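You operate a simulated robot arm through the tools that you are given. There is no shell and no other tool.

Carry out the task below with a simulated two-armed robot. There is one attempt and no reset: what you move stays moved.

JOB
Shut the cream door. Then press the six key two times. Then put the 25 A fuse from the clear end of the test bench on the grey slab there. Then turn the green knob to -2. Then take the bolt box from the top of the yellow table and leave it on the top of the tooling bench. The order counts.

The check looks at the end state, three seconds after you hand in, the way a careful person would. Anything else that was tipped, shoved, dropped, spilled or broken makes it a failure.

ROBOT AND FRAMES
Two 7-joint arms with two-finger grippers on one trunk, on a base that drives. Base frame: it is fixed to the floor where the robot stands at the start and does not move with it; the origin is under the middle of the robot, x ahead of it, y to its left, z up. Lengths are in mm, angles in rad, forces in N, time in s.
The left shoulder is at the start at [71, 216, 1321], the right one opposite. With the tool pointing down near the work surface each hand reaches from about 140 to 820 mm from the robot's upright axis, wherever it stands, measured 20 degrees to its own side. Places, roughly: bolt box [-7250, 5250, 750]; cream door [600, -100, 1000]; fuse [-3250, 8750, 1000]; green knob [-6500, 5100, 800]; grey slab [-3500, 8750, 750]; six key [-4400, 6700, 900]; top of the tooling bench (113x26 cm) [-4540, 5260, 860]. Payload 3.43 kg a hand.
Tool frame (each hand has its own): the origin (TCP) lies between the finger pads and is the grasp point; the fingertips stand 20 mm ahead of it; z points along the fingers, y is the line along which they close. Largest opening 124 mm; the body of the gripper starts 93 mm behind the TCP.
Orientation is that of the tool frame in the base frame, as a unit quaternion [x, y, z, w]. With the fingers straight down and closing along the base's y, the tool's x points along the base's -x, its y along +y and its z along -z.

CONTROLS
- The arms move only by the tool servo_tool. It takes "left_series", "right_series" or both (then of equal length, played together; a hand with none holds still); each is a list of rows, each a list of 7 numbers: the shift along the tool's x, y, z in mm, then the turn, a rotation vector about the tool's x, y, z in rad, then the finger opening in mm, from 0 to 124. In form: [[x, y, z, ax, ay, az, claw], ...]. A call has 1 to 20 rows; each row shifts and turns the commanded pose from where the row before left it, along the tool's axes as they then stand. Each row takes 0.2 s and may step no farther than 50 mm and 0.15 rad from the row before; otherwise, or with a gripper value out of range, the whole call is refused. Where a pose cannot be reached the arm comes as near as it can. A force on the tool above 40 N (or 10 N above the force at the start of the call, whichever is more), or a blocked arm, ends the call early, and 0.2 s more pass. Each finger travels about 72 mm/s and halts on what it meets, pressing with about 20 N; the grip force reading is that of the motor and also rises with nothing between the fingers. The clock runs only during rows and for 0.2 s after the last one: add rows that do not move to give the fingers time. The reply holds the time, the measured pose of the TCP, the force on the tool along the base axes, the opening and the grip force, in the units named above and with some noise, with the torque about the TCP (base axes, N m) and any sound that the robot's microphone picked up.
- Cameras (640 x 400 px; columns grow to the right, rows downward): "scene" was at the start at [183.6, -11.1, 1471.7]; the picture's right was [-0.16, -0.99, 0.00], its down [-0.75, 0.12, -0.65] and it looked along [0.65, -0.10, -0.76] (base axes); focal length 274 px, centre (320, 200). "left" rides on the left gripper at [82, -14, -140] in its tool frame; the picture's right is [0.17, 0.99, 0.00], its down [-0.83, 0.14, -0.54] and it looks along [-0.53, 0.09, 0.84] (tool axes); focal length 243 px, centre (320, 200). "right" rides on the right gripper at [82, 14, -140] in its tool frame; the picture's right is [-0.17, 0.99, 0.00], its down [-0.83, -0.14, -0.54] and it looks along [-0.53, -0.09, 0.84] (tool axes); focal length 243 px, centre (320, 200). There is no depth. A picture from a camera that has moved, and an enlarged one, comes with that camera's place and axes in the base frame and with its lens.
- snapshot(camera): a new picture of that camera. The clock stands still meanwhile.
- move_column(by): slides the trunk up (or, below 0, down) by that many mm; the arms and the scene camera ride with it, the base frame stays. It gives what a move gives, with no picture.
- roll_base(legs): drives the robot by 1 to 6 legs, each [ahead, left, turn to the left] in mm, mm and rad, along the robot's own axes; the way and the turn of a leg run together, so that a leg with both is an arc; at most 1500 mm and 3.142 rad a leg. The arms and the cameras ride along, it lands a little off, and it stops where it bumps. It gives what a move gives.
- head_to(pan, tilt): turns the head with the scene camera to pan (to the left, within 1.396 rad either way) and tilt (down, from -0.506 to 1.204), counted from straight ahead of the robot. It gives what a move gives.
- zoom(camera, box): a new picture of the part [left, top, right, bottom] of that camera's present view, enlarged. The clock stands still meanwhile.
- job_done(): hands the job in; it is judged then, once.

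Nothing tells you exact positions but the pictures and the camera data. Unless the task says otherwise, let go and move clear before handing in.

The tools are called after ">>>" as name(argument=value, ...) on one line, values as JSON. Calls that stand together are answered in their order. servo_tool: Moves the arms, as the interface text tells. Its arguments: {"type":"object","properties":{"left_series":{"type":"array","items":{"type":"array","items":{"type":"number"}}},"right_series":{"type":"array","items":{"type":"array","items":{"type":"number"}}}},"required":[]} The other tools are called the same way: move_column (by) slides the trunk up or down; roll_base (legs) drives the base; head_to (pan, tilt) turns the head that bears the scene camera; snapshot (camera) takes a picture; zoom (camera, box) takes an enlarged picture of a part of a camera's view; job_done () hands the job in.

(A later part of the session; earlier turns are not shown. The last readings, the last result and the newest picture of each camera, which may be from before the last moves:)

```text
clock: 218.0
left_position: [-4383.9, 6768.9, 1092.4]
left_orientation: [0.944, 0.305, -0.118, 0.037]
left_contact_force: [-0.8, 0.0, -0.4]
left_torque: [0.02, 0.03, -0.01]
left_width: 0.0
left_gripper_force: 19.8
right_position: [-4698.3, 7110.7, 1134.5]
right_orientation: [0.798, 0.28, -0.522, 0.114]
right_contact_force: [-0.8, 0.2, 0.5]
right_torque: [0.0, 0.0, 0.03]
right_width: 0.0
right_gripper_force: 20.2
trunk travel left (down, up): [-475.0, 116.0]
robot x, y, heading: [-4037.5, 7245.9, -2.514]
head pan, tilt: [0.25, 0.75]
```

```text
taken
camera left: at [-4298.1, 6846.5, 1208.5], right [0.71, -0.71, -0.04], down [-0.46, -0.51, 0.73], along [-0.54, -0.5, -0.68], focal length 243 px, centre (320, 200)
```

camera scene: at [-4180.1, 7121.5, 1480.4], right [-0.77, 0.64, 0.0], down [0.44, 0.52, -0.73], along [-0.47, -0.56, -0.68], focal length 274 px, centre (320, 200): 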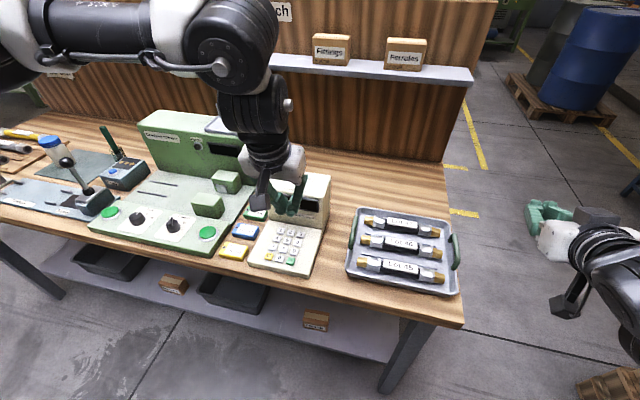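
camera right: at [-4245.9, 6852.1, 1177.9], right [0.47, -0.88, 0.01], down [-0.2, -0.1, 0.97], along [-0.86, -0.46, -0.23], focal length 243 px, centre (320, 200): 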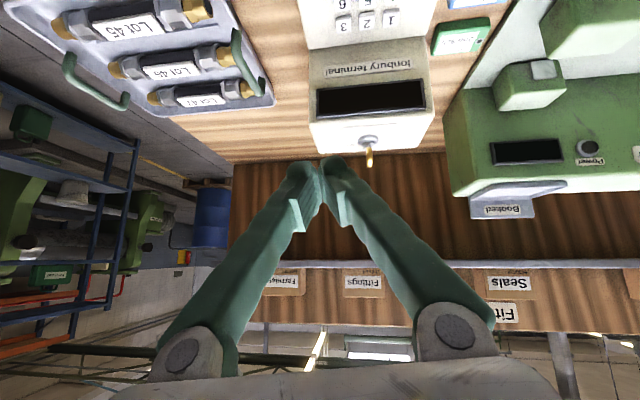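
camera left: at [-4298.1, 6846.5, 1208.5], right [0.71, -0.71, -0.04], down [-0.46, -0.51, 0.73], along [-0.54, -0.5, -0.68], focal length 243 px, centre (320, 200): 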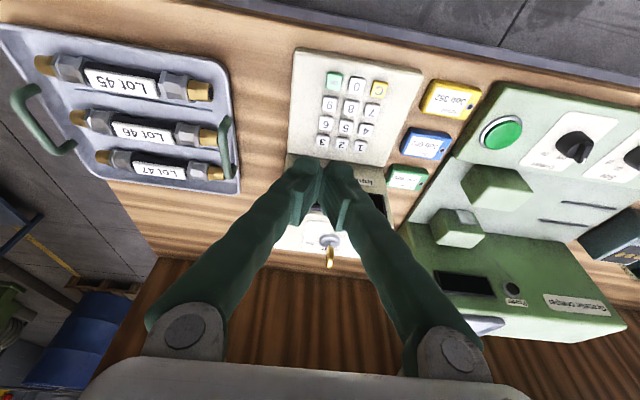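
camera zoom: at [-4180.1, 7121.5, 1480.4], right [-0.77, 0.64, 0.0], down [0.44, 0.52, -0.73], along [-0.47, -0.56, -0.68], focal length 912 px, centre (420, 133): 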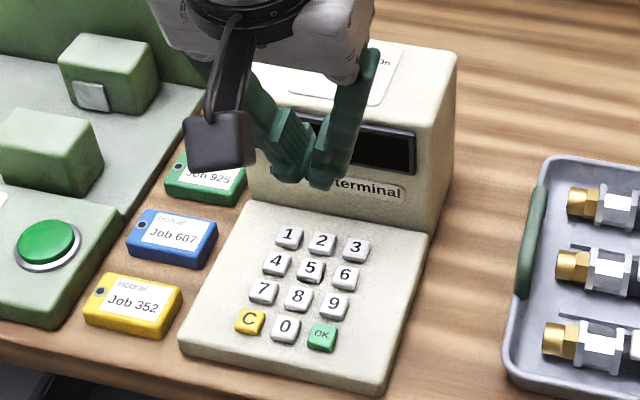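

The hand still hides part of the display. I'll move it aside and look closely at the keys and the screen.

>>> servo_tool(left_series=[[0, 45, 0, 0, 0, 0, 0], [0, 45, 0, 0, 0, 0, 0], [0, 45, 0, 0, 0, 0, 0]])

>>> zoom(camera="scene", box=[250, 160, 340, 220])

>>> zoom(camera="scene", box=[250, 215, 330, 275])

```text
clock: 218.8
left_position: [-4305.5, 6659.9, 1091.3]
left_orientation: [0.944, 0.304, -0.119, 0.037]
left_contact_force: [0.2, 0.5, 0.3]
left_torque: [0.01, 0.03, -0.03]
left_width: 0.3
left_gripper_force: 19.9
right_position: [-4699.1, 7111.4, 1134.9]
right_orientation: [0.798, 0.28, -0.522, 0.114]
right_contact_force: [0.2, 0.7, 0.5]
right_torque: [0.02, -0.01, -0.01]
right_width: 0.0
right_gripper_force: 20.2
trunk travel left (down, up): [-475.0, 116.0]
robot x, y, heading: [-4038.4, 7249.2, -2.515]
head pan, tilt: [0.25, 0.75]
```

```text
6.67 times, centred on (295, 190) of scene
camera zoom: at [-4180.0, 7120.0, 1480.3], right [-0.77, 0.64, 0.0], down [0.44, 0.52, -0.73], along [-0.47, -0.56, -0.68], focal length 1825 px, centre (487, 267)
```

zoom: 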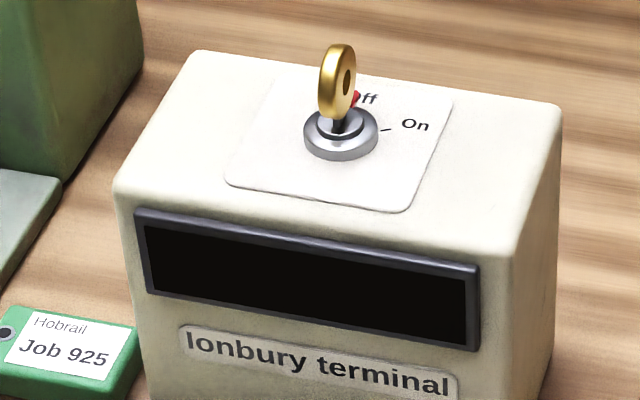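

```text
6.67 times, centred on (290, 245) of scene
camera zoom: at [-4180.0, 7120.0, 1480.3], right [-0.77, 0.64, 0.0], down [0.44, 0.52, -0.73], along [-0.47, -0.56, -0.68], focal length 1825 px, centre (520, -100)
```

zoom: 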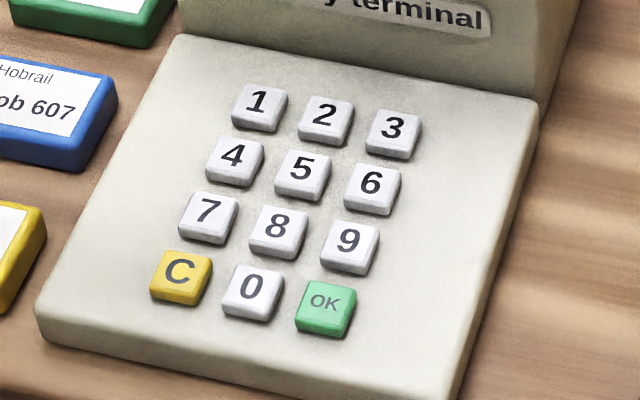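

All keys look level and only the 6 was under the fingertip; the display is dark simply because the terminal's key switch is off, which the job doesn't ask me to change. I'll go back over the 6 and press it a second time the same way.

>>> servo_tool(left_series=[[-17.4, -33.8, 4.5, 0, 0, 0, 0], [-17.4, -33.8, 4.5, 0, 0, 0, 0], [-17.4, -33.8, 4.5, 0, 0, 0, 0], [-17.4, -33.8, 4.5, 0, 0, 0, 0], [8.5, 0, 33.1, 0, 0, 0, 0], [8.5, 0, 33.1, 0, 0, 0, 0], [8.5, 0, 33.1, 0, 0, 0, 0], [8.5, 0, 33.1, 0, 0, 0, 0], [7, 0, 27.5, 0, 0, 0, 0]])

>>> zoom(camera="left", box=[270, 100, 390, 220])

```text
clock: 220.8
left_position: [-4442.6, 6726.6, 926.7]
left_orientation: [0.944, 0.305, -0.12, 0.038]
left_contact_force: [-0.3, -0.1, -0.2]
left_torque: [-0.03, 0.0, 0.02]
left_width: 0.1
left_gripper_force: 19.7
right_position: [-4699.2, 7111.3, 1133.3]
right_orientation: [0.798, 0.28, -0.522, 0.114]
right_contact_force: [0.0, -0.6, -0.6]
right_torque: [0.02, 0.03, -0.02]
right_width: 0.0
right_gripper_force: 19.8
trunk travel left (down, up): [-475.0, 116.0]
robot x, y, heading: [-4037.2, 7248.8, -2.515]
head pan, tilt: [0.25, 0.75]
```

```text
3.33 times, centred on (330, 160) of left
camera zoom: at [-4357.6, 6804.1, 1042.6], right [0.71, -0.71, -0.04], down [-0.46, -0.51, 0.73], along [-0.54, -0.5, -0.68], focal length 809 px, centre (287, 333)
```

zoom: 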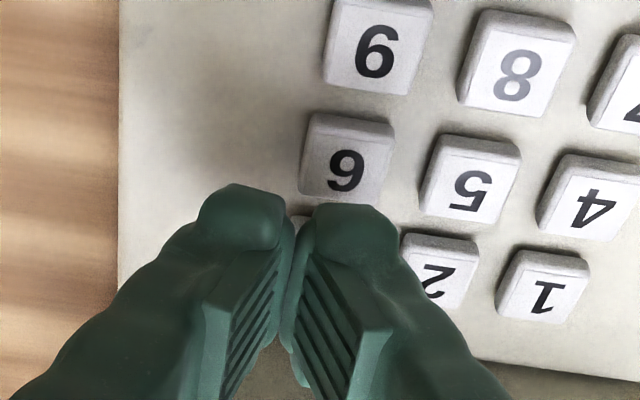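

The alignment is the same as before. I'll press again.

>>> servo_tool(left_series=[[1.5, 0, 5.8, 0, 0, 0, 0], [1.5, 0, 5.8, 0, 0, 0, 0], [1.5, 0, 5.8, 0, 0, 0, 0], [0.35, 0, 1.4, 0, 0, 0, 0], [0.35, 0, 1.4, 0, 0, 0, 0], [0.35, 0, 1.4, 0, 0, 0, 0], [0.35, 0, 1.4, 0, 0, 0, 0]])

>>> servo_tool(left_series=[[0.35, 0, 1.4, 0, 0, 0, 0], [0.35, 0, 1.4, 0, 0, 0, 0]])

```text
clock: 222.4
left_position: [-4444.8, 6727.2, 903.4]
left_orientation: [0.944, 0.305, -0.12, 0.038]
left_contact_force: [0.9, -0.4, 1.0]
left_torque: [0.0, -0.03, -0.03]
left_width: 0.0
left_gripper_force: 19.8
right_position: [-4699.0, 7112.0, 1133.5]
right_orientation: [0.797, 0.28, -0.522, 0.115]
right_contact_force: [0.7, -0.7, -0.5]
right_torque: [0.01, 0.01, 0.01]
right_width: 0.3
right_gripper_force: 19.7
trunk travel left (down, up): [-475.0, 116.0]
robot x, y, heading: [-4044.1, 7243.3, -2.519]
head pan, tilt: [0.25, 0.75]
```

```text
clock: 223.0
left_position: [-4443.6, 6728.3, 900.5]
left_orientation: [0.944, 0.305, -0.119, 0.038]
left_contact_force: [0.2, 0.1, 1.8]
left_torque: [0.02, 0.01, -0.02]
left_width: 0.0
left_gripper_force: 19.4
right_position: [-4698.6, 7111.1, 1133.5]
right_orientation: [0.797, 0.279, -0.522, 0.114]
right_contact_force: [-0.4, 0.6, -0.8]
right_torque: [0.02, 0.01, -0.01]
right_width: 0.0
right_gripper_force: 20.2
trunk travel left (down, up): [-475.0, 116.0]
robot x, y, heading: [-4040.5, 7245.5, -2.521]
head pan, tilt: [0.25, 0.75]
heard: click
```

The second click came. I'll lift the hand straight up, bring it back to its upright travel pose and back away from the bench.

>>> servo_tool(left_series=[[-5, 0, -20, 0, 0, 0, 0], [-9, 0, -36, 0, 0, 0, 0], [-9, 0, -36, 0, 0, 0, 0], [-9, 0, -36, 0, 0, 0, 0], [-9, 0, -36, 0, 0, 0, 0], [-9, 0, -36, 0, 0, 0, 0], [-9, 0, -36, 0, 0, 0, 0], [0, 0, -36, 0, 0, 0, 0], [30, 15, 0, 0, 0.125, 0, 0], [30, 15, 0, 0, 0.125, 0, 0]])

>>> roll_base(legs=[[-350, 0, 0]])

>>> head_to(pan=0.0, tilt=0.6)

>>> snapshot(camera="scene")

```text
clock: 225.2
left_position: [-4370.0, 6744.0, 1169.0]
left_orientation: [0.952, 0.307, 0.0, -0.001]
left_contact_force: [0.1, -0.8, 0.0]
left_torque: [0.02, 0.03, 0.02]
left_width: 0.0
left_gripper_force: 19.7
right_position: [-4698.6, 7111.6, 1133.0]
right_orientation: [0.798, 0.281, -0.521, 0.114]
right_contact_force: [-0.4, 0.3, 0.6]
right_torque: [0.01, 0.03, 0.02]
right_width: 0.0
right_gripper_force: 19.6
trunk travel left (down, up): [-475.0, 116.0]
robot x, y, heading: [-4039.5, 7246.9, -2.512]
head pan, tilt: [0.25, 0.75]
```

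```text
clock: 227.9
left_position: [-4090.1, 6945.5, 1167.5]
left_orientation: [0.952, 0.306, 0.0, -0.001]
left_contact_force: [-0.3, 0.8, 0.1]
left_torque: [-0.02, 0.02, -0.03]
left_width: 0.0
left_gripper_force: 20.1
right_position: [-4419.1, 7313.3, 1133.4]
right_orientation: [0.798, 0.28, -0.522, 0.114]
right_contact_force: [-0.5, 0.1, 0.3]
right_torque: [0.01, 0.02, -0.04]
right_width: 0.0
right_gripper_force: 20.2
trunk travel left (down, up): [-475.0, 116.0]
robot x, y, heading: [-3761.2, 7449.1, -2.514]
head pan, tilt: [0.25, 0.75]
```

```text
clock: 228.7
left_position: [-4090.6, 6945.1, 1167.5]
left_orientation: [0.952, 0.308, -0.001, 0.0]
left_contact_force: [0.0, -0.3, -0.5]
left_torque: [0.01, -0.05, -0.02]
left_width: 0.0
left_gripper_force: 19.5
right_position: [-4418.4, 7315.8, 1134.5]
right_orientation: [0.798, 0.28, -0.522, 0.114]
right_contact_force: [-0.2, -0.5, 0.1]
right_torque: [-0.01, -0.01, 0.01]
right_width: 0.0
right_gripper_force: 19.4
trunk travel left (down, up): [-475.0, 116.0]
robot x, y, heading: [-3757.4, 7445.4, -2.515]
head pan, tilt: [0.0, 0.6]
```

```text
taken
camera scene: at [-3919.4, 7335.5, 1493.2], right [-0.59, 0.81, 0.0], down [0.46, 0.33, -0.82], along [-0.67, -0.48, -0.57], focal length 274 px, centre (320, 200)
```

scene: 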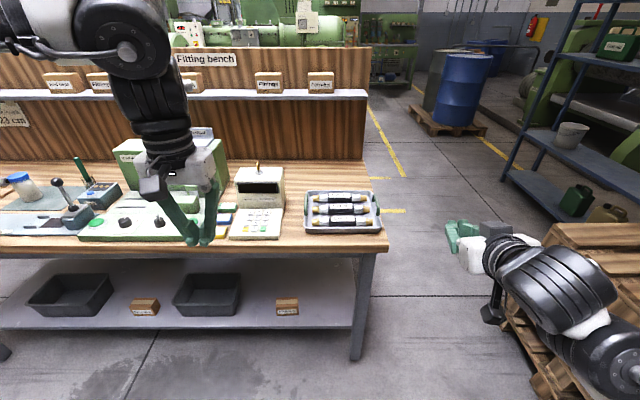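

The presses are done. Next is the test bench, roughly ahead-right along the hall; I'll turn right step by step and look for it.

>>> roll_base(legs=[[0, 0, -1.57]])

>>> head_to(pan=-0.5, tilt=0.45)

>>> snapshot(camera="scene")

>>> head_to(pan=-1.2, tilt=0.45)

>>> snapshot(camera="scene")

```text
clock: 234.3
left_position: [-4257.5, 7788.0, 1168.1]
left_orientation: [0.887, -0.461, 0.001, -0.001]
left_contact_force: [-0.3, 0.1, -0.5]
left_torque: [-0.05, 0.01, 0.0]
left_width: 0.1
left_gripper_force: 19.7
right_position: [-3886.2, 8110.9, 1134.5]
right_orientation: [0.76, -0.371, -0.448, -0.291]
right_contact_force: [-0.3, 0.1, -0.1]
right_torque: [-0.02, 0.01, 0.0]
right_width: 0.0
right_gripper_force: 20.0
trunk travel left (down, up): [-475.0, 116.0]
robot x, y, heading: [-3761.1, 7447.2, 2.184]
head pan, tilt: [0.0, 0.6]
```

```text
clock: 235.3
left_position: [-4259.7, 7786.9, 1168.2]
left_orientation: [0.887, -0.461, 0.001, -0.001]
left_contact_force: [-0.4, -0.4, -1.2]
left_torque: [0.04, 0.01, 0.0]
left_width: 0.0
left_gripper_force: 20.0
right_position: [-3886.6, 8110.7, 1133.2]
right_orientation: [0.76, -0.37, -0.448, -0.291]
right_contact_force: [-0.1, -0.9, 0.1]
right_torque: [-0.01, -0.01, 0.04]
right_width: 0.0
right_gripper_force: 19.8
trunk travel left (down, up): [-475.0, 116.0]
robot x, y, heading: [-3761.1, 7448.2, 2.186]
head pan, tilt: [-0.499, 0.45]
```

```text
taken
camera scene: at [-3833.5, 7629.9, 1506.7], right [0.99, 0.12, 0.0], down [0.05, -0.43, -0.9], along [-0.1, 0.89, -0.44], focal length 274 px, centre (320, 200)
```

scene: 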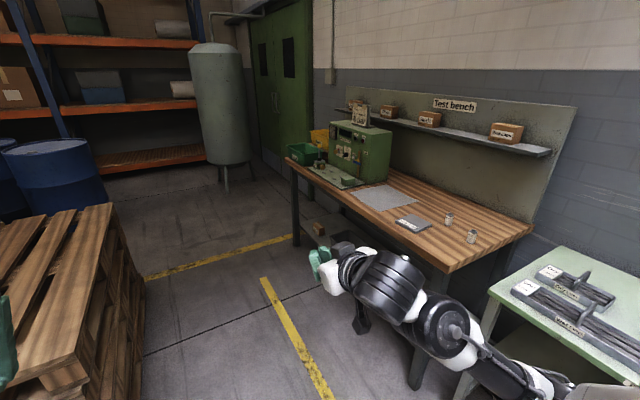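

```text
clock: 236.3
left_position: [-4259.4, 7785.7, 1168.2]
left_orientation: [0.888, -0.461, 0.0, -0.001]
left_contact_force: [0.4, -0.4, -0.1]
left_torque: [0.0, 0.04, 0.0]
left_width: 0.0
left_gripper_force: 20.3
right_position: [-3886.6, 8112.0, 1133.9]
right_orientation: [0.76, -0.37, -0.448, -0.291]
right_contact_force: [1.1, 0.5, -0.3]
right_torque: [-0.01, -0.02, -0.01]
right_width: 0.0
right_gripper_force: 20.2
trunk travel left (down, up): [-475.0, 116.0]
robot x, y, heading: [-3764.1, 7451.4, 2.187]
head pan, tilt: [-1.201, 0.45]
```

```text
taken
camera scene: at [-3772.1, 7615.3, 1506.7], right [0.83, -0.55, 0.0], down [-0.24, -0.36, -0.9], along [0.5, 0.75, -0.44], focal length 274 px, centre (320, 200)
```

scene: 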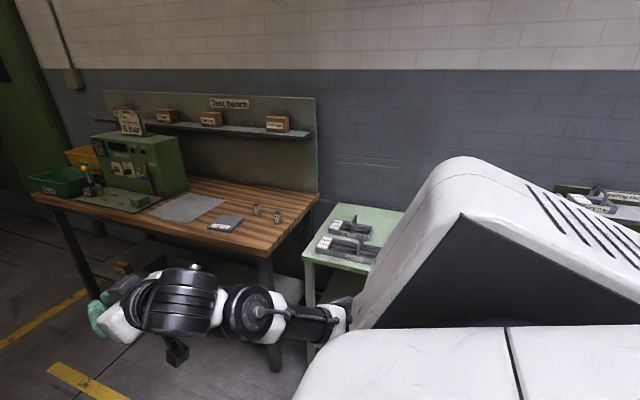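

The test bench is there with the tester at its far end, and at the clear end a small grey slab and two fuse-like things. I'll zoom in.

>>> zoom(camera="scene", box=[190, 190, 320, 260])

>>> head_to(pan=-0.7, tilt=0.5)

>>> zoom(camera="scene", box=[280, 150, 440, 250])

```text
4.92 times, centred on (255, 225) of scene
camera zoom: at [-3772.1, 7615.3, 1506.7], right [0.83, -0.55, 0.0], down [-0.24, -0.36, -0.9], along [0.5, 0.75, -0.44], focal length 1348 px, centre (640, 77)
```

zoom: 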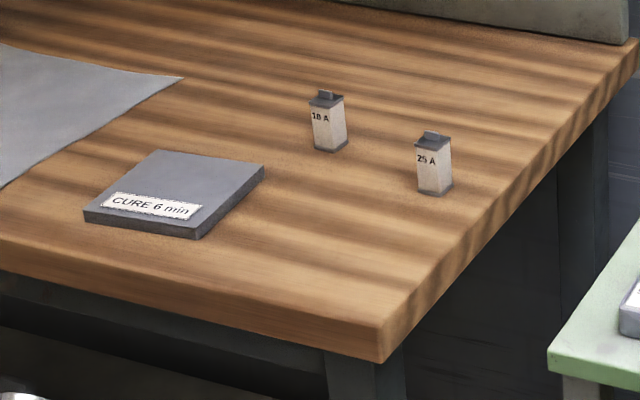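

```text
clock: 237.3
left_position: [-4258.6, 7786.3, 1167.3]
left_orientation: [0.887, -0.461, 0.001, 0.0]
left_contact_force: [0.5, 0.6, 0.4]
left_torque: [0.0, 0.01, -0.01]
left_width: 0.0
left_gripper_force: 19.7
right_position: [-3886.5, 8110.1, 1133.8]
right_orientation: [0.76, -0.37, -0.449, -0.291]
right_contact_force: [0.3, -0.4, -0.3]
right_torque: [-0.01, 0.0, 0.03]
right_width: 0.0
right_gripper_force: 20.2
trunk travel left (down, up): [-475.0, 116.0]
robot x, y, heading: [-3757.7, 7446.9, 2.189]
head pan, tilt: [-0.7, 0.499]
```

```text
4.00 times, centred on (360, 200) of scene
camera zoom: at [-3815.0, 7629.3, 1502.3], right [1.0, -0.09, 0.0], down [-0.04, -0.48, -0.88], along [0.08, 0.87, -0.48], focal length 1095 px, centre (160, 200)
```

zoom: 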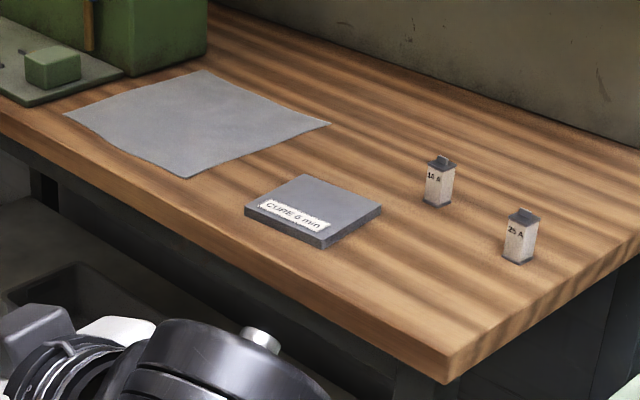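

The 25 A fuse stands nearest the clear end, at about [-3331, 8631], and the grey "CURE 6 min" slab is at about [-3540, 8741]. I'll turn to face the bench and move up to it with the left hand at the fuse side.

>>> roll_base(legs=[[0, 0, -1.57], [0, 560, 0]])

>>> head_to(pan=0.2, tilt=0.6)

>>> snapshot(camera="scene")

```text
clock: 250.6
left_position: [-3737.9, 8411.3, 1167.4]
left_orientation: [-0.297, 0.955, -0.001, 0.0]
left_contact_force: [-0.4, 0.3, 0.1]
left_torque: [0.01, -0.06, -0.01]
left_width: 0.0
left_gripper_force: 20.1
right_position: [-3416.0, 8037.1, 1133.6]
right_orientation: [-0.271, 0.801, 0.108, 0.523]
right_contact_force: [0.9, 0.1, -0.6]
right_torque: [0.0, 0.0, 0.02]
right_width: 0.2
right_gripper_force: 20.1
trunk travel left (down, up): [-475.0, 116.0]
robot x, y, heading: [-4077.1, 7913.5, 0.604]
head pan, tilt: [-0.7, 0.499]
```

```text
clock: 251.8
left_position: [-3738.7, 8410.6, 1168.0]
left_orientation: [-0.297, 0.955, 0.0, 0.001]
left_contact_force: [-0.7, -0.7, -0.2]
left_torque: [-0.01, 0.01, 0.0]
left_width: 0.1
left_gripper_force: 20.2
right_position: [-3417.2, 8036.4, 1134.7]
right_orientation: [-0.272, 0.8, 0.109, 0.524]
right_contact_force: [-0.4, 0.6, 0.4]
right_torque: [-0.02, 0.03, 0.0]
right_width: 0.0
right_gripper_force: 20.1
trunk travel left (down, up): [-475.0, 116.0]
robot x, y, heading: [-4079.8, 7912.4, 0.608]
head pan, tilt: [0.201, 0.6]
```

```text
taken
camera scene: at [-3930.4, 8041.3, 1493.2], right [0.72, -0.69, 0.0], down [-0.39, -0.41, -0.83], along [0.57, 0.59, -0.56], focal length 274 px, centre (320, 200)
```

scene: 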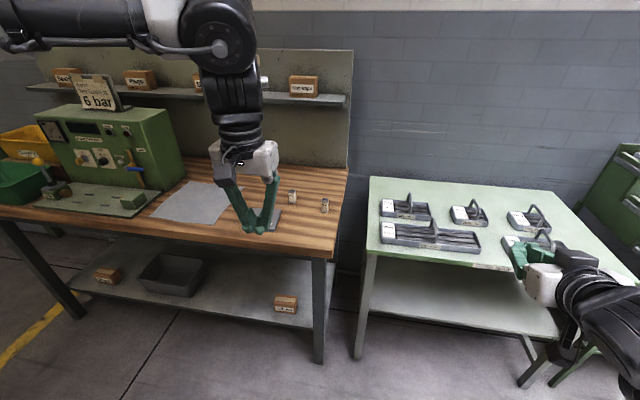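

I'll roll ahead to working distance; both hands stay well above the table tops.

>>> roll_base(legs=[[380, 0, 0]])

>>> head_to(pan=0.15, tilt=0.8)

>>> snapshot(camera="scene")

>>> snapshot(camera="left")

```text
clock: 254.7
left_position: [-3425.1, 8628.7, 1167.1]
left_orientation: [-0.297, 0.955, -0.001, 0.001]
left_contact_force: [0.0, 0.0, -0.4]
left_torque: [-0.02, -0.01, 0.03]
left_width: 0.1
left_gripper_force: 19.0
right_position: [-3101.6, 8254.5, 1134.6]
right_orientation: [-0.272, 0.8, 0.109, 0.523]
right_contact_force: [-1.1, 0.2, -0.4]
right_torque: [-0.02, -0.05, 0.01]
right_width: 0.2
right_gripper_force: 19.7
trunk travel left (down, up): [-475.0, 116.0]
robot x, y, heading: [-3760.7, 8132.1, 0.605]
head pan, tilt: [0.201, 0.6]
```

```text
clock: 255.4
left_position: [-3422.5, 8629.0, 1166.8]
left_orientation: [-0.297, 0.955, 0.0, 0.001]
left_contact_force: [0.4, 0.2, 0.6]
left_torque: [0.0, -0.01, 0.0]
left_width: 0.0
left_gripper_force: 19.9
right_position: [-3101.3, 8254.3, 1134.3]
right_orientation: [-0.272, 0.801, 0.108, 0.523]
right_contact_force: [0.3, 0.1, -0.5]
right_torque: [-0.01, 0.0, -0.01]
right_width: 0.2
right_gripper_force: 20.2
trunk travel left (down, up): [-475.0, 116.0]
robot x, y, heading: [-3763.1, 8131.3, 0.607]
head pan, tilt: [0.15, 0.799]
```

```text
taken
camera scene: at [-3617.8, 8251.1, 1476.3], right [0.69, -0.73, 0.0], down [-0.52, -0.49, -0.7], along [0.51, 0.48, -0.72], focal length 274 px, centre (320, 200)
```

scene: 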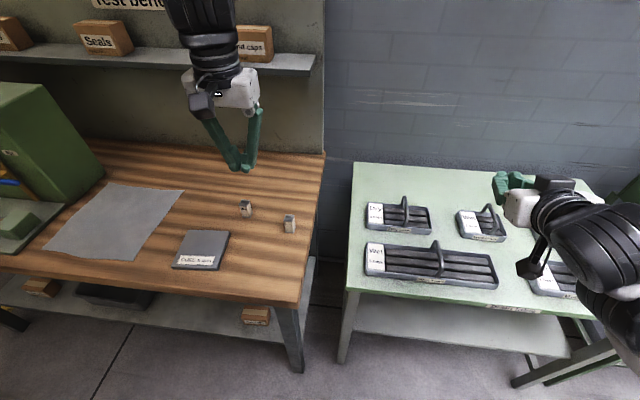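

```text
taken
camera left: at [-3481.4, 8571.4, 1308.5], right [-0.7, 0.72, 0.0], down [0.6, 0.59, 0.54], along [0.39, 0.37, -0.84], focal length 243 px, centre (320, 200)
```

left: 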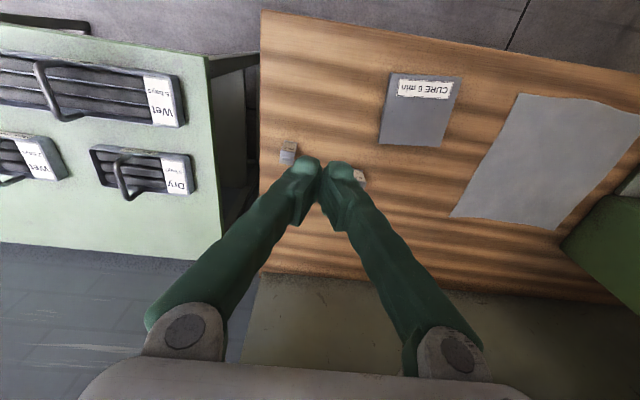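

>>> zoom(camera="left", box=[260, 120, 390, 200])

>>> zoom(camera="scene", box=[160, 190, 320, 280])

```text
4.92 times, centred on (325, 160) of left
camera zoom: at [-3481.4, 8571.4, 1308.5], right [-0.7, 0.72, 0.0], down [0.6, 0.59, 0.54], along [0.39, 0.37, -0.84], focal length 1194 px, centre (295, 397)
```

zoom: 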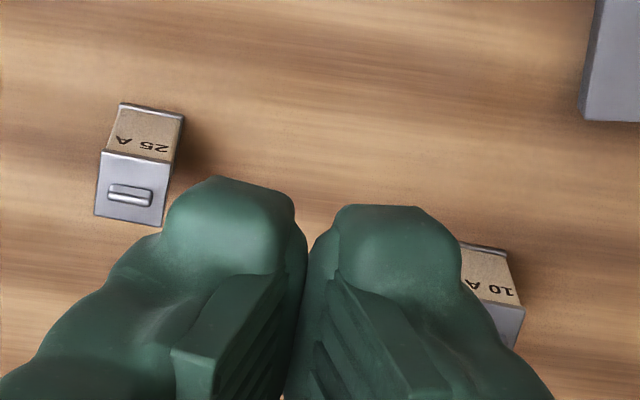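

```text
4.00 times, centred on (240, 235) of scene
camera zoom: at [-3617.8, 8251.1, 1476.3], right [0.69, -0.73, 0.0], down [-0.52, -0.49, -0.7], along [0.51, 0.48, -0.72], focal length 1095 px, centre (640, 60)
```

zoom: 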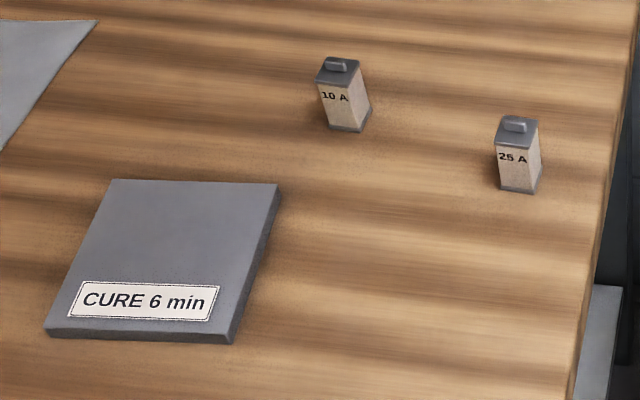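

The 25 A fuse's top is at about [-3322, 8646, 910] and its sides line up with the left hand. I'll open the fingers, move over it and come down to just above it.

>>> servo_tool(left_series=[[-31, -14.3, 0, 0, 0, 0, 30], [-31, -14.3, 0, 0, 0, 0, 60], [-30.5, -14.4, 0, 0, 0, 0, 80], [0, 0, 40, 0, 0, 0, 80], [0, 0, 40, 0, 0, 0, 80], [0, 0, 40, 0, 0, 0, 80], [0, 0, 40, 0, 0, 0, 80], [0, 0, 35, 0, 0, 0, 80]])

>>> snapshot(camera="left")

>>> zoom(camera="scene", box=[160, 150, 340, 280])

```text
clock: 257.2
left_position: [-3323.3, 8647.7, 972.2]
left_orientation: [-0.298, 0.955, -0.001, 0.001]
left_contact_force: [0.0, -0.9, -0.1]
left_torque: [-0.01, -0.04, 0.01]
left_width: 79.9
left_gripper_force: 0.0
right_position: [-3102.4, 8254.6, 1133.2]
right_orientation: [-0.272, 0.8, 0.109, 0.523]
right_contact_force: [0.4, 0.5, -0.1]
right_torque: [-0.03, 0.03, 0.03]
right_width: 0.0
right_gripper_force: 20.0
trunk travel left (down, up): [-475.0, 116.0]
robot x, y, heading: [-3764.7, 8130.0, 0.606]
head pan, tilt: [0.15, 0.799]
```

```text
taken
camera left: at [-3381.1, 8589.1, 1113.3], right [-0.7, 0.72, 0.0], down [0.6, 0.59, 0.54], along [0.39, 0.37, -0.84], focal length 243 px, centre (320, 200)
```

left: 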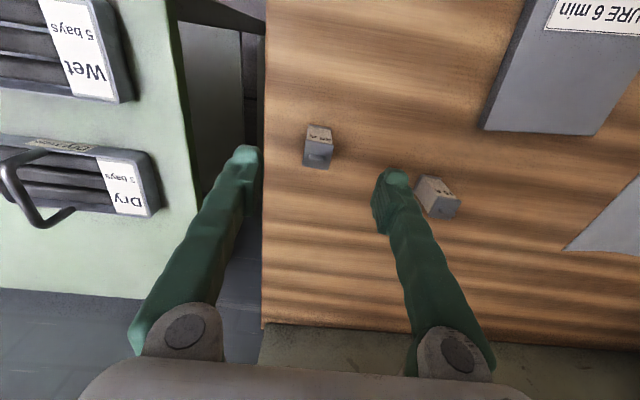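

```text
3.08 times, centred on (250, 215) of scene
camera zoom: at [-3617.7, 8251.5, 1476.2], right [0.69, -0.73, 0.0], down [-0.52, -0.49, -0.7], along [0.51, 0.48, -0.72], focal length 842 px, centre (535, 154)
```

zoom: 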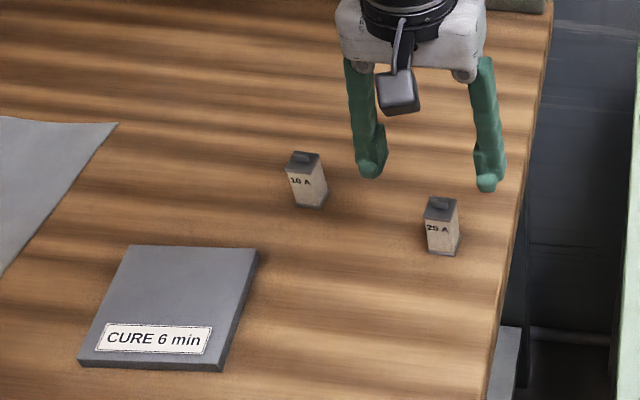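

The fuse sits centred between the open fingers. I'll go down around it and close.

>>> servo_tool(left_series=[[0, 0, 30, 0, 0, 0, 80], [0, 0, 30, 0, 0, 0, 80], [0, 0, 23, 0, 0, 0, 80]])

>>> snapshot(camera="left")

```text
clock: 258.0
left_position: [-3323.5, 8646.8, 889.3]
left_orientation: [-0.298, 0.955, 0.0, 0.001]
left_contact_force: [-0.3, 0.1, 0.0]
left_torque: [0.01, 0.0, 0.0]
left_width: 80.0
left_gripper_force: 0.0
right_position: [-3102.4, 8255.1, 1133.3]
right_orientation: [-0.271, 0.8, 0.108, 0.523]
right_contact_force: [-0.9, -0.3, 0.6]
right_torque: [0.03, 0.0, 0.02]
right_width: 0.0
right_gripper_force: 20.2
trunk travel left (down, up): [-475.0, 116.0]
robot x, y, heading: [-3765.3, 8133.9, 0.606]
head pan, tilt: [0.15, 0.799]
```

```text
taken
camera left: at [-3380.9, 8588.5, 1030.9], right [-0.7, 0.72, 0.0], down [0.6, 0.59, 0.54], along [0.39, 0.38, -0.84], focal length 243 px, centre (320, 200)
```

left: 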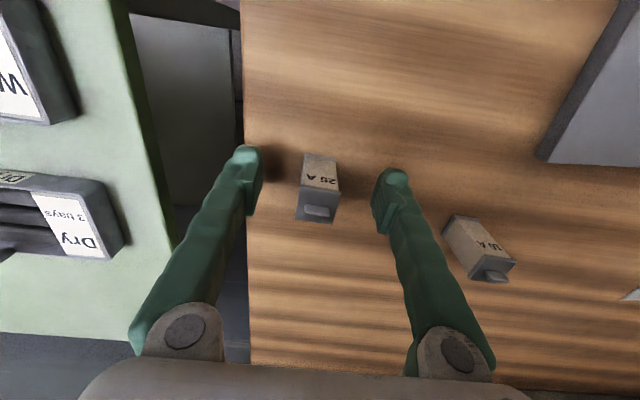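

>>> servo_tool(left_series=[[0, 0, 0, 0, 0, 0, 50], [0, 0, 0, 0, 0, 0, 25], [0, 0, 0, 0, 0, 0, 10], [0, 0, 0, 0, 0, 0, 10], [0, 0, 0, 0, 0, 0, 10]])

>>> snapshot(camera="left")

```text
clock: 259.2
left_position: [-3323.8, 8646.9, 890.3]
left_orientation: [-0.297, 0.955, 0.0, 0.0]
left_contact_force: [-1.2, 0.0, -0.1]
left_torque: [0.02, 0.02, 0.02]
left_width: 24.3
left_gripper_force: 20.0
right_position: [-3102.0, 8256.0, 1133.5]
right_orientation: [-0.272, 0.801, 0.109, 0.523]
right_contact_force: [-1.4, -0.8, -0.5]
right_torque: [0.01, -0.02, -0.02]
right_width: 0.0
right_gripper_force: 20.6
trunk travel left (down, up): [-475.0, 116.0]
robot x, y, heading: [-3764.8, 8130.7, 0.61]
head pan, tilt: [0.15, 0.799]
```

```text
taken
camera left: at [-3380.9, 8588.4, 1030.9], right [-0.7, 0.72, 0.0], down [0.6, 0.59, 0.54], along [0.39, 0.38, -0.84], focal length 243 px, centre (320, 200)
```

left: 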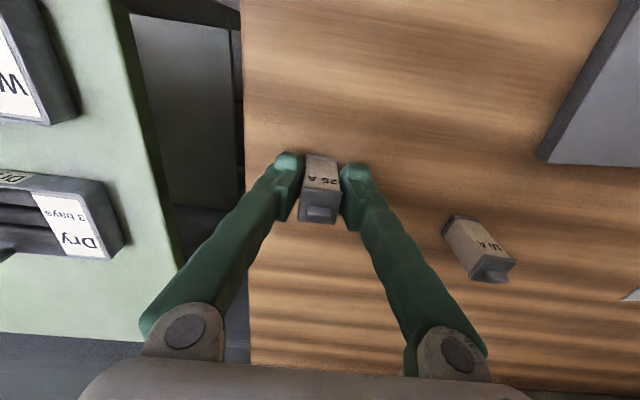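

The 25 A fuse is gripped (24 mm). I'll lift it clear and carry it over the slab's middle, at about [-3531, 8762].

>>> servo_tool(left_series=[[0, 0, -35, 0, 0, 0, 10], [0, 0, -40, 0, 0, 0, 10], [0, 0, -40, 0, 0, 0, 10], [21.2, 42.5, 0, 0, 0, 0, 10], [21.2, 42.5, 0, 0, 0, 0, 10], [21.2, 42.5, 0, 0, 0, 0, 10], [21.2, 42.5, 0, 0, 0, 0, 10], [21.2, 42.5, 0, 0, 0, 0, 10]])

>>> snapshot(camera="left")

>>> zoom(camera="scene", box=[140, 130, 320, 280])

```text
clock: 261.0
left_position: [-3530.9, 8761.3, 1004.8]
left_orientation: [-0.297, 0.955, -0.002, 0.001]
left_contact_force: [0.2, 0.0, -1.3]
left_torque: [-0.03, -0.01, 0.0]
left_width: 24.3
left_gripper_force: 20.0
right_position: [-3103.6, 8254.9, 1134.1]
right_orientation: [-0.272, 0.8, 0.109, 0.523]
right_contact_force: [-0.1, -0.1, 1.0]
right_torque: [-0.03, -0.02, 0.02]
right_width: 0.0
right_gripper_force: 20.0
trunk travel left (down, up): [-475.0, 116.0]
robot x, y, heading: [-3765.1, 8137.3, 0.603]
head pan, tilt: [0.15, 0.799]
```

```text
taken
camera left: at [-3589.9, 8703.0, 1146.1], right [-0.7, 0.72, 0.0], down [0.6, 0.59, 0.54], along [0.39, 0.37, -0.84], focal length 243 px, centre (320, 200)
```

left: 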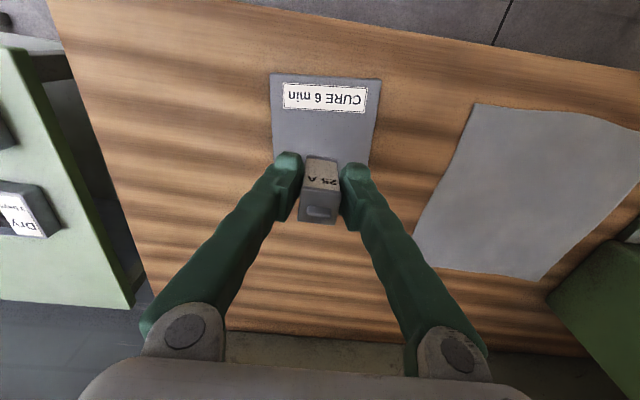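

```text
2.67 times, centred on (230, 205) of scene
camera zoom: at [-3620.3, 8251.5, 1476.5], right [0.69, -0.73, 0.0], down [-0.52, -0.49, -0.7], along [0.51, 0.48, -0.72], focal length 730 px, centre (560, 187)
```

zoom: 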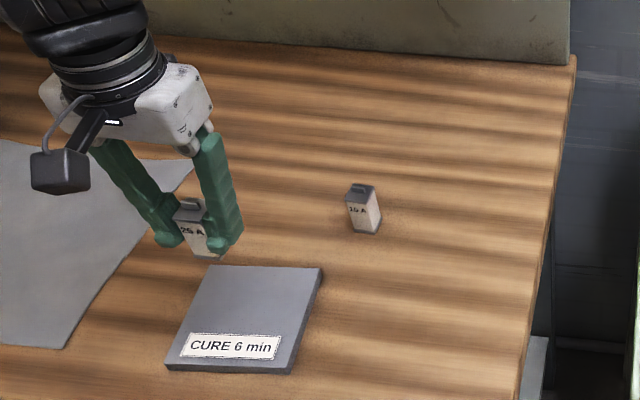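

The fuse hangs over the slab's centre. I'll lower it and feel for contact.

>>> servo_tool(left_series=[[0, 0, 40, 0, 0, 0, 10], [0, 0, 40, 0, 0, 0, 10], [0, 0, 10, 0, 0, 0, 10]])

>>> zoom(camera="scene", box=[150, 190, 270, 280])

```text
clock: 261.8
left_position: [-3529.6, 8762.0, 914.6]
left_orientation: [-0.297, 0.955, 0.001, 0.001]
left_contact_force: [0.2, -0.1, -0.7]
left_torque: [-0.01, 0.03, 0.02]
left_width: 24.5
left_gripper_force: 20.3
right_position: [-3102.4, 8254.8, 1133.0]
right_orientation: [-0.272, 0.8, 0.109, 0.523]
right_contact_force: [-0.1, 0.0, -0.2]
right_torque: [0.01, -0.01, -0.02]
right_width: 0.0
right_gripper_force: 20.5
trunk travel left (down, up): [-475.0, 116.0]
robot x, y, heading: [-3763.4, 8133.3, 0.602]
head pan, tilt: [0.15, 0.799]
```

```text
4.44 times, centred on (210, 235) of scene
camera zoom: at [-3617.8, 8250.3, 1476.3], right [0.69, -0.73, 0.0], down [-0.52, -0.49, -0.7], along [0.51, 0.48, -0.72], focal length 1217 px, centre (809, 44)
```

zoom: 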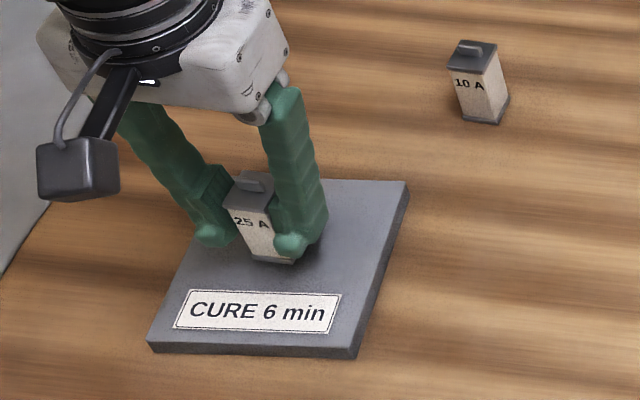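

>>> servo_tool(left_series=[[0, 0, 2.5, 0, 0, 0, 10], [0, 0, 2.5, 0, 0, 0, 10]])

>>> servo_tool(left_series=[[0, 0, 2, 0, 0, 0, 10]])

>>> servo_tool(left_series=[[0, 0, 2, 0, 0, 0, 10]])

```text
clock: 262.4
left_position: [-3529.2, 8761.7, 909.6]
left_orientation: [-0.298, 0.955, -0.001, 0.001]
left_contact_force: [-0.2, -0.5, -0.8]
left_torque: [0.0, -0.01, -0.01]
left_width: 24.4
left_gripper_force: 19.7
right_position: [-3101.4, 8254.2, 1133.3]
right_orientation: [-0.272, 0.801, 0.109, 0.523]
right_contact_force: [0.5, 0.6, -0.3]
right_torque: [0.0, 0.03, 0.04]
right_width: 0.1
right_gripper_force: 20.0
trunk travel left (down, up): [-475.0, 116.0]
robot x, y, heading: [-3761.9, 8132.5, 0.604]
head pan, tilt: [0.15, 0.799]
```

```text
clock: 262.8
left_position: [-3530.2, 8761.6, 907.2]
left_orientation: [-0.298, 0.955, 0.0, 0.001]
left_contact_force: [-0.9, 0.4, -0.8]
left_torque: [-0.05, 0.0, -0.02]
left_width: 24.4
left_gripper_force: 20.2
right_position: [-3102.8, 8254.7, 1133.5]
right_orientation: [-0.271, 0.8, 0.109, 0.523]
right_contact_force: [0.3, -0.4, 0.0]
right_torque: [0.0, -0.04, -0.01]
right_width: 0.1
right_gripper_force: 19.9
trunk travel left (down, up): [-475.0, 116.0]
robot x, y, heading: [-3762.9, 8133.8, 0.607]
head pan, tilt: [0.15, 0.799]
```

```text
clock: 263.2
left_position: [-3529.5, 8760.8, 905.0]
left_orientation: [-0.298, 0.955, -0.001, 0.0]
left_contact_force: [0.5, -1.2, -1.2]
left_torque: [0.02, 0.0, 0.02]
left_width: 24.4
left_gripper_force: 20.6
right_position: [-3101.5, 8254.3, 1134.0]
right_orientation: [-0.271, 0.801, 0.108, 0.523]
right_contact_force: [-1.3, 0.3, -1.2]
right_torque: [0.03, -0.05, -0.01]
right_width: 0.0
right_gripper_force: 20.0
trunk travel left (down, up): [-475.0, 116.0]
robot x, y, heading: [-3765.2, 8136.0, 0.609]
head pan, tilt: [0.15, 0.799]
```

>>> servo_tool(left_series=[[0, 0, 1.5, 0, 0, 0, 10]])

>>> servo_tool(left_series=[[0, 0, 1.5, 0, 0, 0, 10]])

>>> zoom(camera="scene", box=[170, 200, 260, 270])

```text
clock: 263.6
left_position: [-3529.6, 8762.0, 903.9]
left_orientation: [-0.297, 0.955, 0.0, 0.001]
left_contact_force: [-1.1, -0.3, 0.3]
left_torque: [-0.02, -0.02, -0.03]
left_width: 24.5
left_gripper_force: 19.9
right_position: [-3102.4, 8254.2, 1133.1]
right_orientation: [-0.272, 0.8, 0.109, 0.523]
right_contact_force: [-0.2, -0.3, 0.4]
right_torque: [0.0, -0.01, 0.02]
right_width: 0.1
right_gripper_force: 19.6
trunk travel left (down, up): [-475.0, 116.0]
robot x, y, heading: [-3763.7, 8133.5, 0.604]
head pan, tilt: [0.15, 0.799]
```

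```text
clock: 264.0
left_position: [-3529.2, 8760.9, 903.9]
left_orientation: [-0.297, 0.955, 0.0, 0.002]
left_contact_force: [-2.2, 1.1, 12.0]
left_torque: [0.03, 0.04, 0.04]
left_width: 24.3
left_gripper_force: 20.2
right_position: [-3101.9, 8253.5, 1135.3]
right_orientation: [-0.273, 0.8, 0.11, 0.523]
right_contact_force: [-0.8, -0.7, -0.3]
right_torque: [0.0, 0.0, -0.02]
right_width: 0.0
right_gripper_force: 19.9
trunk travel left (down, up): [-475.0, 116.0]
robot x, y, heading: [-3764.6, 8130.2, 0.606]
head pan, tilt: [0.15, 0.799]
```

```text
5.71 times, centred on (215, 235) of scene
camera zoom: at [-3618.9, 8249.8, 1476.6], right [0.69, -0.73, 0.0], down [-0.52, -0.49, -0.7], along [0.51, 0.48, -0.72], focal length 1564 px, centre (920, 0)
```

zoom: 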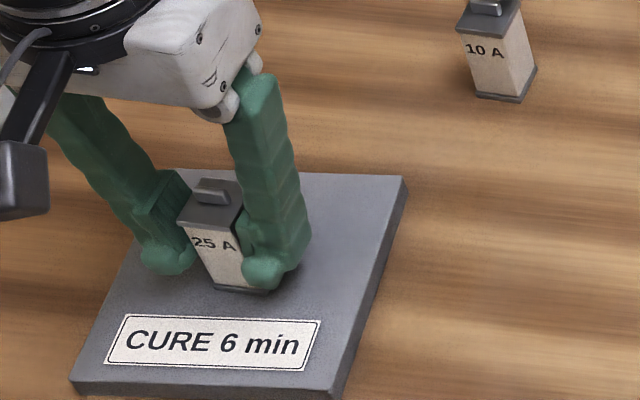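

The fuse stands on the slab (12 N contact). I'll ease the load, open the fingers and lift away.

>>> servo_tool(left_series=[[0, 0, -0.8, 0, 0, 0, 10], [0, 0, 0, 0, 0, 0, 28], [0, 0, 0, 0, 0, 0, 45], [0, 0, 0, 0, 0, 0, 60], [0, 0, 0, 0, 0, 0, 60]])

>>> servo_tool(left_series=[[0, 0, -20, 0, 0, 0, 60], [0, 0, -40, 0, 0, 0, 60], [0, 0, -45, 0, 0, 0, 60], [0, 0, -45, 0, 0, 0, 60], [0, 0, -45, 0, 0, 0, 60], [0, 0, -45, 0, 0, 0, 60], [0, 0, -25, 0, 0, 0, 60]])

>>> snapshot(camera="left")

>>> zoom(camera="scene", box=[150, 180, 310, 280])

```text
clock: 265.2
left_position: [-3529.8, 8762.4, 903.0]
left_orientation: [-0.298, 0.955, -0.001, 0.0]
left_contact_force: [-0.3, 0.2, 0.3]
left_torque: [0.0, -0.01, 0.01]
left_width: 59.9
left_gripper_force: 0.1
right_position: [-3102.4, 8254.5, 1134.3]
right_orientation: [-0.272, 0.8, 0.109, 0.523]
right_contact_force: [-0.4, -0.3, -0.5]
right_torque: [-0.01, 0.04, -0.03]
right_width: 0.0
right_gripper_force: 20.4
trunk travel left (down, up): [-475.0, 116.0]
robot x, y, heading: [-3763.9, 8133.6, 0.601]
head pan, tilt: [0.15, 0.799]
```

```text
clock: 266.8
left_position: [-3530.2, 8761.1, 1168.0]
left_orientation: [-0.298, 0.954, 0.0, 0.0]
left_contact_force: [0.2, 0.3, -0.3]
left_torque: [0.04, 0.01, 0.0]
left_width: 60.1
left_gripper_force: 0.1
right_position: [-3101.0, 8253.8, 1134.4]
right_orientation: [-0.272, 0.8, 0.109, 0.523]
right_contact_force: [0.6, -0.3, 0.5]
right_torque: [0.01, 0.03, 0.01]
right_width: 0.0
right_gripper_force: 20.2
trunk travel left (down, up): [-475.0, 116.0]
robot x, y, heading: [-3761.3, 8135.5, 0.609]
head pan, tilt: [0.15, 0.799]
```

```text
taken
camera left: at [-3589.5, 8702.9, 1309.8], right [-0.7, 0.72, 0.0], down [0.6, 0.59, 0.54], along [0.39, 0.38, -0.84], focal length 243 px, centre (320, 200)
```

left: 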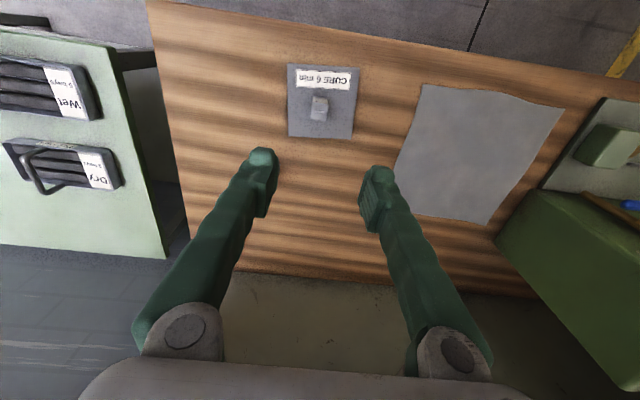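

```text
4.00 times, centred on (230, 230) of scene
camera zoom: at [-3618.2, 8250.3, 1476.3], right [0.69, -0.73, 0.0], down [-0.52, -0.49, -0.7], along [0.51, 0.48, -0.72], focal length 1095 px, centre (680, 80)
```

zoom: 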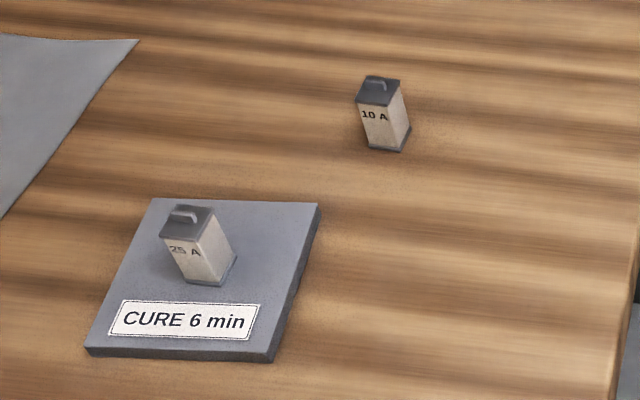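

The 25 A fuse stands on the slab with the 10 A untouched. Now for the green knob on the far left side; I'll back off and turn around to check the passage past the fitting bench's far end.

>>> servo_tool(left_series=[[0, -40, 0, 0, 0, 0, 60], [0, -40, 0, 0, 0, 0, 40], [0, -40, 0, 0, 0, 0, 20], [0, -30, 0, 0, 0, 0, 0], [0, 0, 0, 0, 0, 0, 0]])

>>> roll_base(legs=[[-430, 0, 0]])

>>> snapshot(camera="scene")

```text
clock: 268.0
left_position: [-3444.2, 8637.7, 1167.8]
left_orientation: [-0.297, 0.955, -0.001, 0.0]
left_contact_force: [-0.1, -0.3, 0.7]
left_torque: [0.02, 0.0, -0.02]
left_width: 0.0
left_gripper_force: 19.7
right_position: [-3102.5, 8254.4, 1135.0]
right_orientation: [-0.272, 0.8, 0.11, 0.524]
right_contact_force: [-0.7, 0.4, -0.6]
right_torque: [0.0, -0.03, -0.01]
right_width: 0.1
right_gripper_force: 19.7
trunk travel left (down, up): [-475.0, 116.0]
robot x, y, heading: [-3764.5, 8133.6, 0.605]
head pan, tilt: [0.15, 0.799]
```

```text
clock: 271.1
left_position: [-3795.5, 8393.5, 1167.3]
left_orientation: [-0.296, 0.955, -0.001, 0.0]
left_contact_force: [0.1, -0.1, -0.2]
left_torque: [0.02, -0.02, 0.03]
left_width: 0.1
left_gripper_force: 19.7
right_position: [-3455.4, 8008.8, 1133.4]
right_orientation: [-0.271, 0.801, 0.108, 0.524]
right_contact_force: [0.2, -0.7, -0.4]
right_torque: [0.0, 0.02, 0.02]
right_width: 0.1
right_gripper_force: 19.9
trunk travel left (down, up): [-475.0, 116.0]
robot x, y, heading: [-4120.6, 7889.6, 0.601]
head pan, tilt: [0.15, 0.799]
```

```text
taken
camera scene: at [-3971.2, 8006.5, 1476.2], right [0.68, -0.73, 0.0], down [-0.52, -0.49, -0.7], along [0.51, 0.48, -0.72], focal length 274 px, centre (320, 200)
```

scene: 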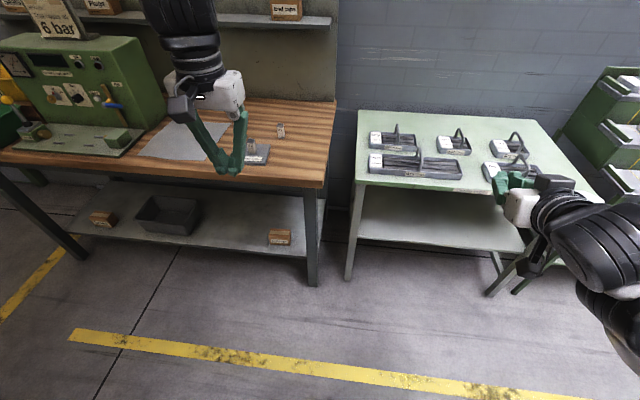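

I'll turn around to face the passage between the bench end and the pallets.

>>> roll_base(legs=[[0, 0, -1.56], [0, 0, -1.56]])

>>> head_to(pan=0.0, tilt=0.6)

>>> snapshot(camera="scene")

>>> head_to(pan=0.0, tilt=1.0)

>>> snapshot(camera="scene")

```text
clock: 282.0
left_position: [-4426.4, 7376.9, 1167.9]
left_orientation: [0.951, 0.308, 0.0, -0.001]
left_contact_force: [0.2, 0.0, 0.6]
left_torque: [0.02, 0.04, -0.03]
left_width: 0.0
left_gripper_force: 19.6
right_position: [-4777.3, 7752.2, 1133.3]
right_orientation: [0.797, 0.281, -0.522, 0.115]
right_contact_force: [-0.2, -0.2, 0.2]
right_torque: [0.0, -0.01, -0.01]
right_width: 0.2
right_gripper_force: 20.0
trunk travel left (down, up): [-475.0, 116.0]
robot x, y, heading: [-4119.6, 7889.0, -2.513]
head pan, tilt: [0.15, 0.799]
```

```text
clock: 282.7
left_position: [-4426.6, 7378.1, 1167.3]
left_orientation: [0.951, 0.308, -0.001, -0.001]
left_contact_force: [-0.2, -0.5, -0.3]
left_torque: [0.04, 0.0, 0.02]
left_width: 0.0
left_gripper_force: 20.2
right_position: [-4778.7, 7752.4, 1134.1]
right_orientation: [0.797, 0.281, -0.522, 0.115]
right_contact_force: [0.2, 0.1, -0.5]
right_torque: [0.0, 0.04, 0.04]
right_width: 0.0
right_gripper_force: 20.1
trunk travel left (down, up): [-475.0, 116.0]
robot x, y, heading: [-4115.7, 7888.3, -2.519]
head pan, tilt: [0.0, 0.6]
```

```text
taken
camera scene: at [-4278.6, 7774.3, 1493.1], right [-0.59, 0.81, 0.0], down [0.46, 0.33, -0.82], along [-0.67, -0.48, -0.57], focal length 274 px, centre (320, 200)
```

scene: 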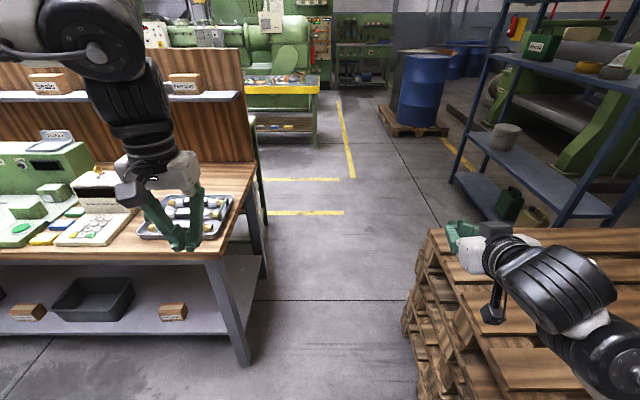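

```text
clock: 283.6
left_position: [-4426.0, 7375.5, 1167.6]
left_orientation: [0.951, 0.308, -0.001, -0.002]
left_contact_force: [0.1, 0.7, 0.1]
left_torque: [-0.03, -0.01, 0.03]
left_width: 0.0
left_gripper_force: 20.1
right_position: [-4778.2, 7752.0, 1133.1]
right_orientation: [0.797, 0.28, -0.523, 0.115]
right_contact_force: [0.2, -0.2, 0.2]
right_torque: [-0.04, 0.0, -0.01]
right_width: 0.0
right_gripper_force: 20.1
trunk travel left (down, up): [-475.0, 116.0]
robot x, y, heading: [-4121.7, 7888.7, -2.51]
head pan, tilt: [0.0, 1.0]
```

```text
taken
camera scene: at [-4263.5, 7785.3, 1461.2], right [-0.59, 0.81, 0.0], down [0.68, 0.49, -0.54], along [-0.44, -0.32, -0.84], focal length 274 px, centre (320, 200)
```

scene: 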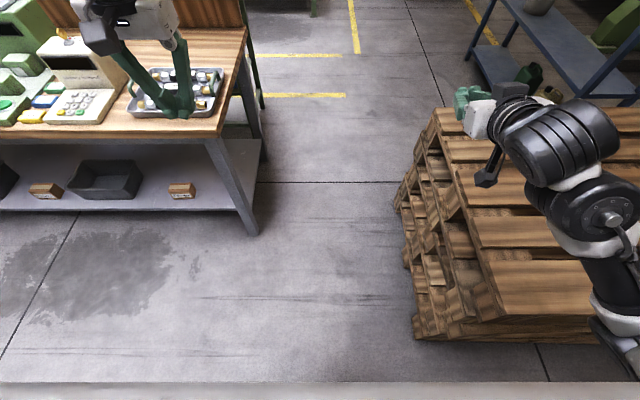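

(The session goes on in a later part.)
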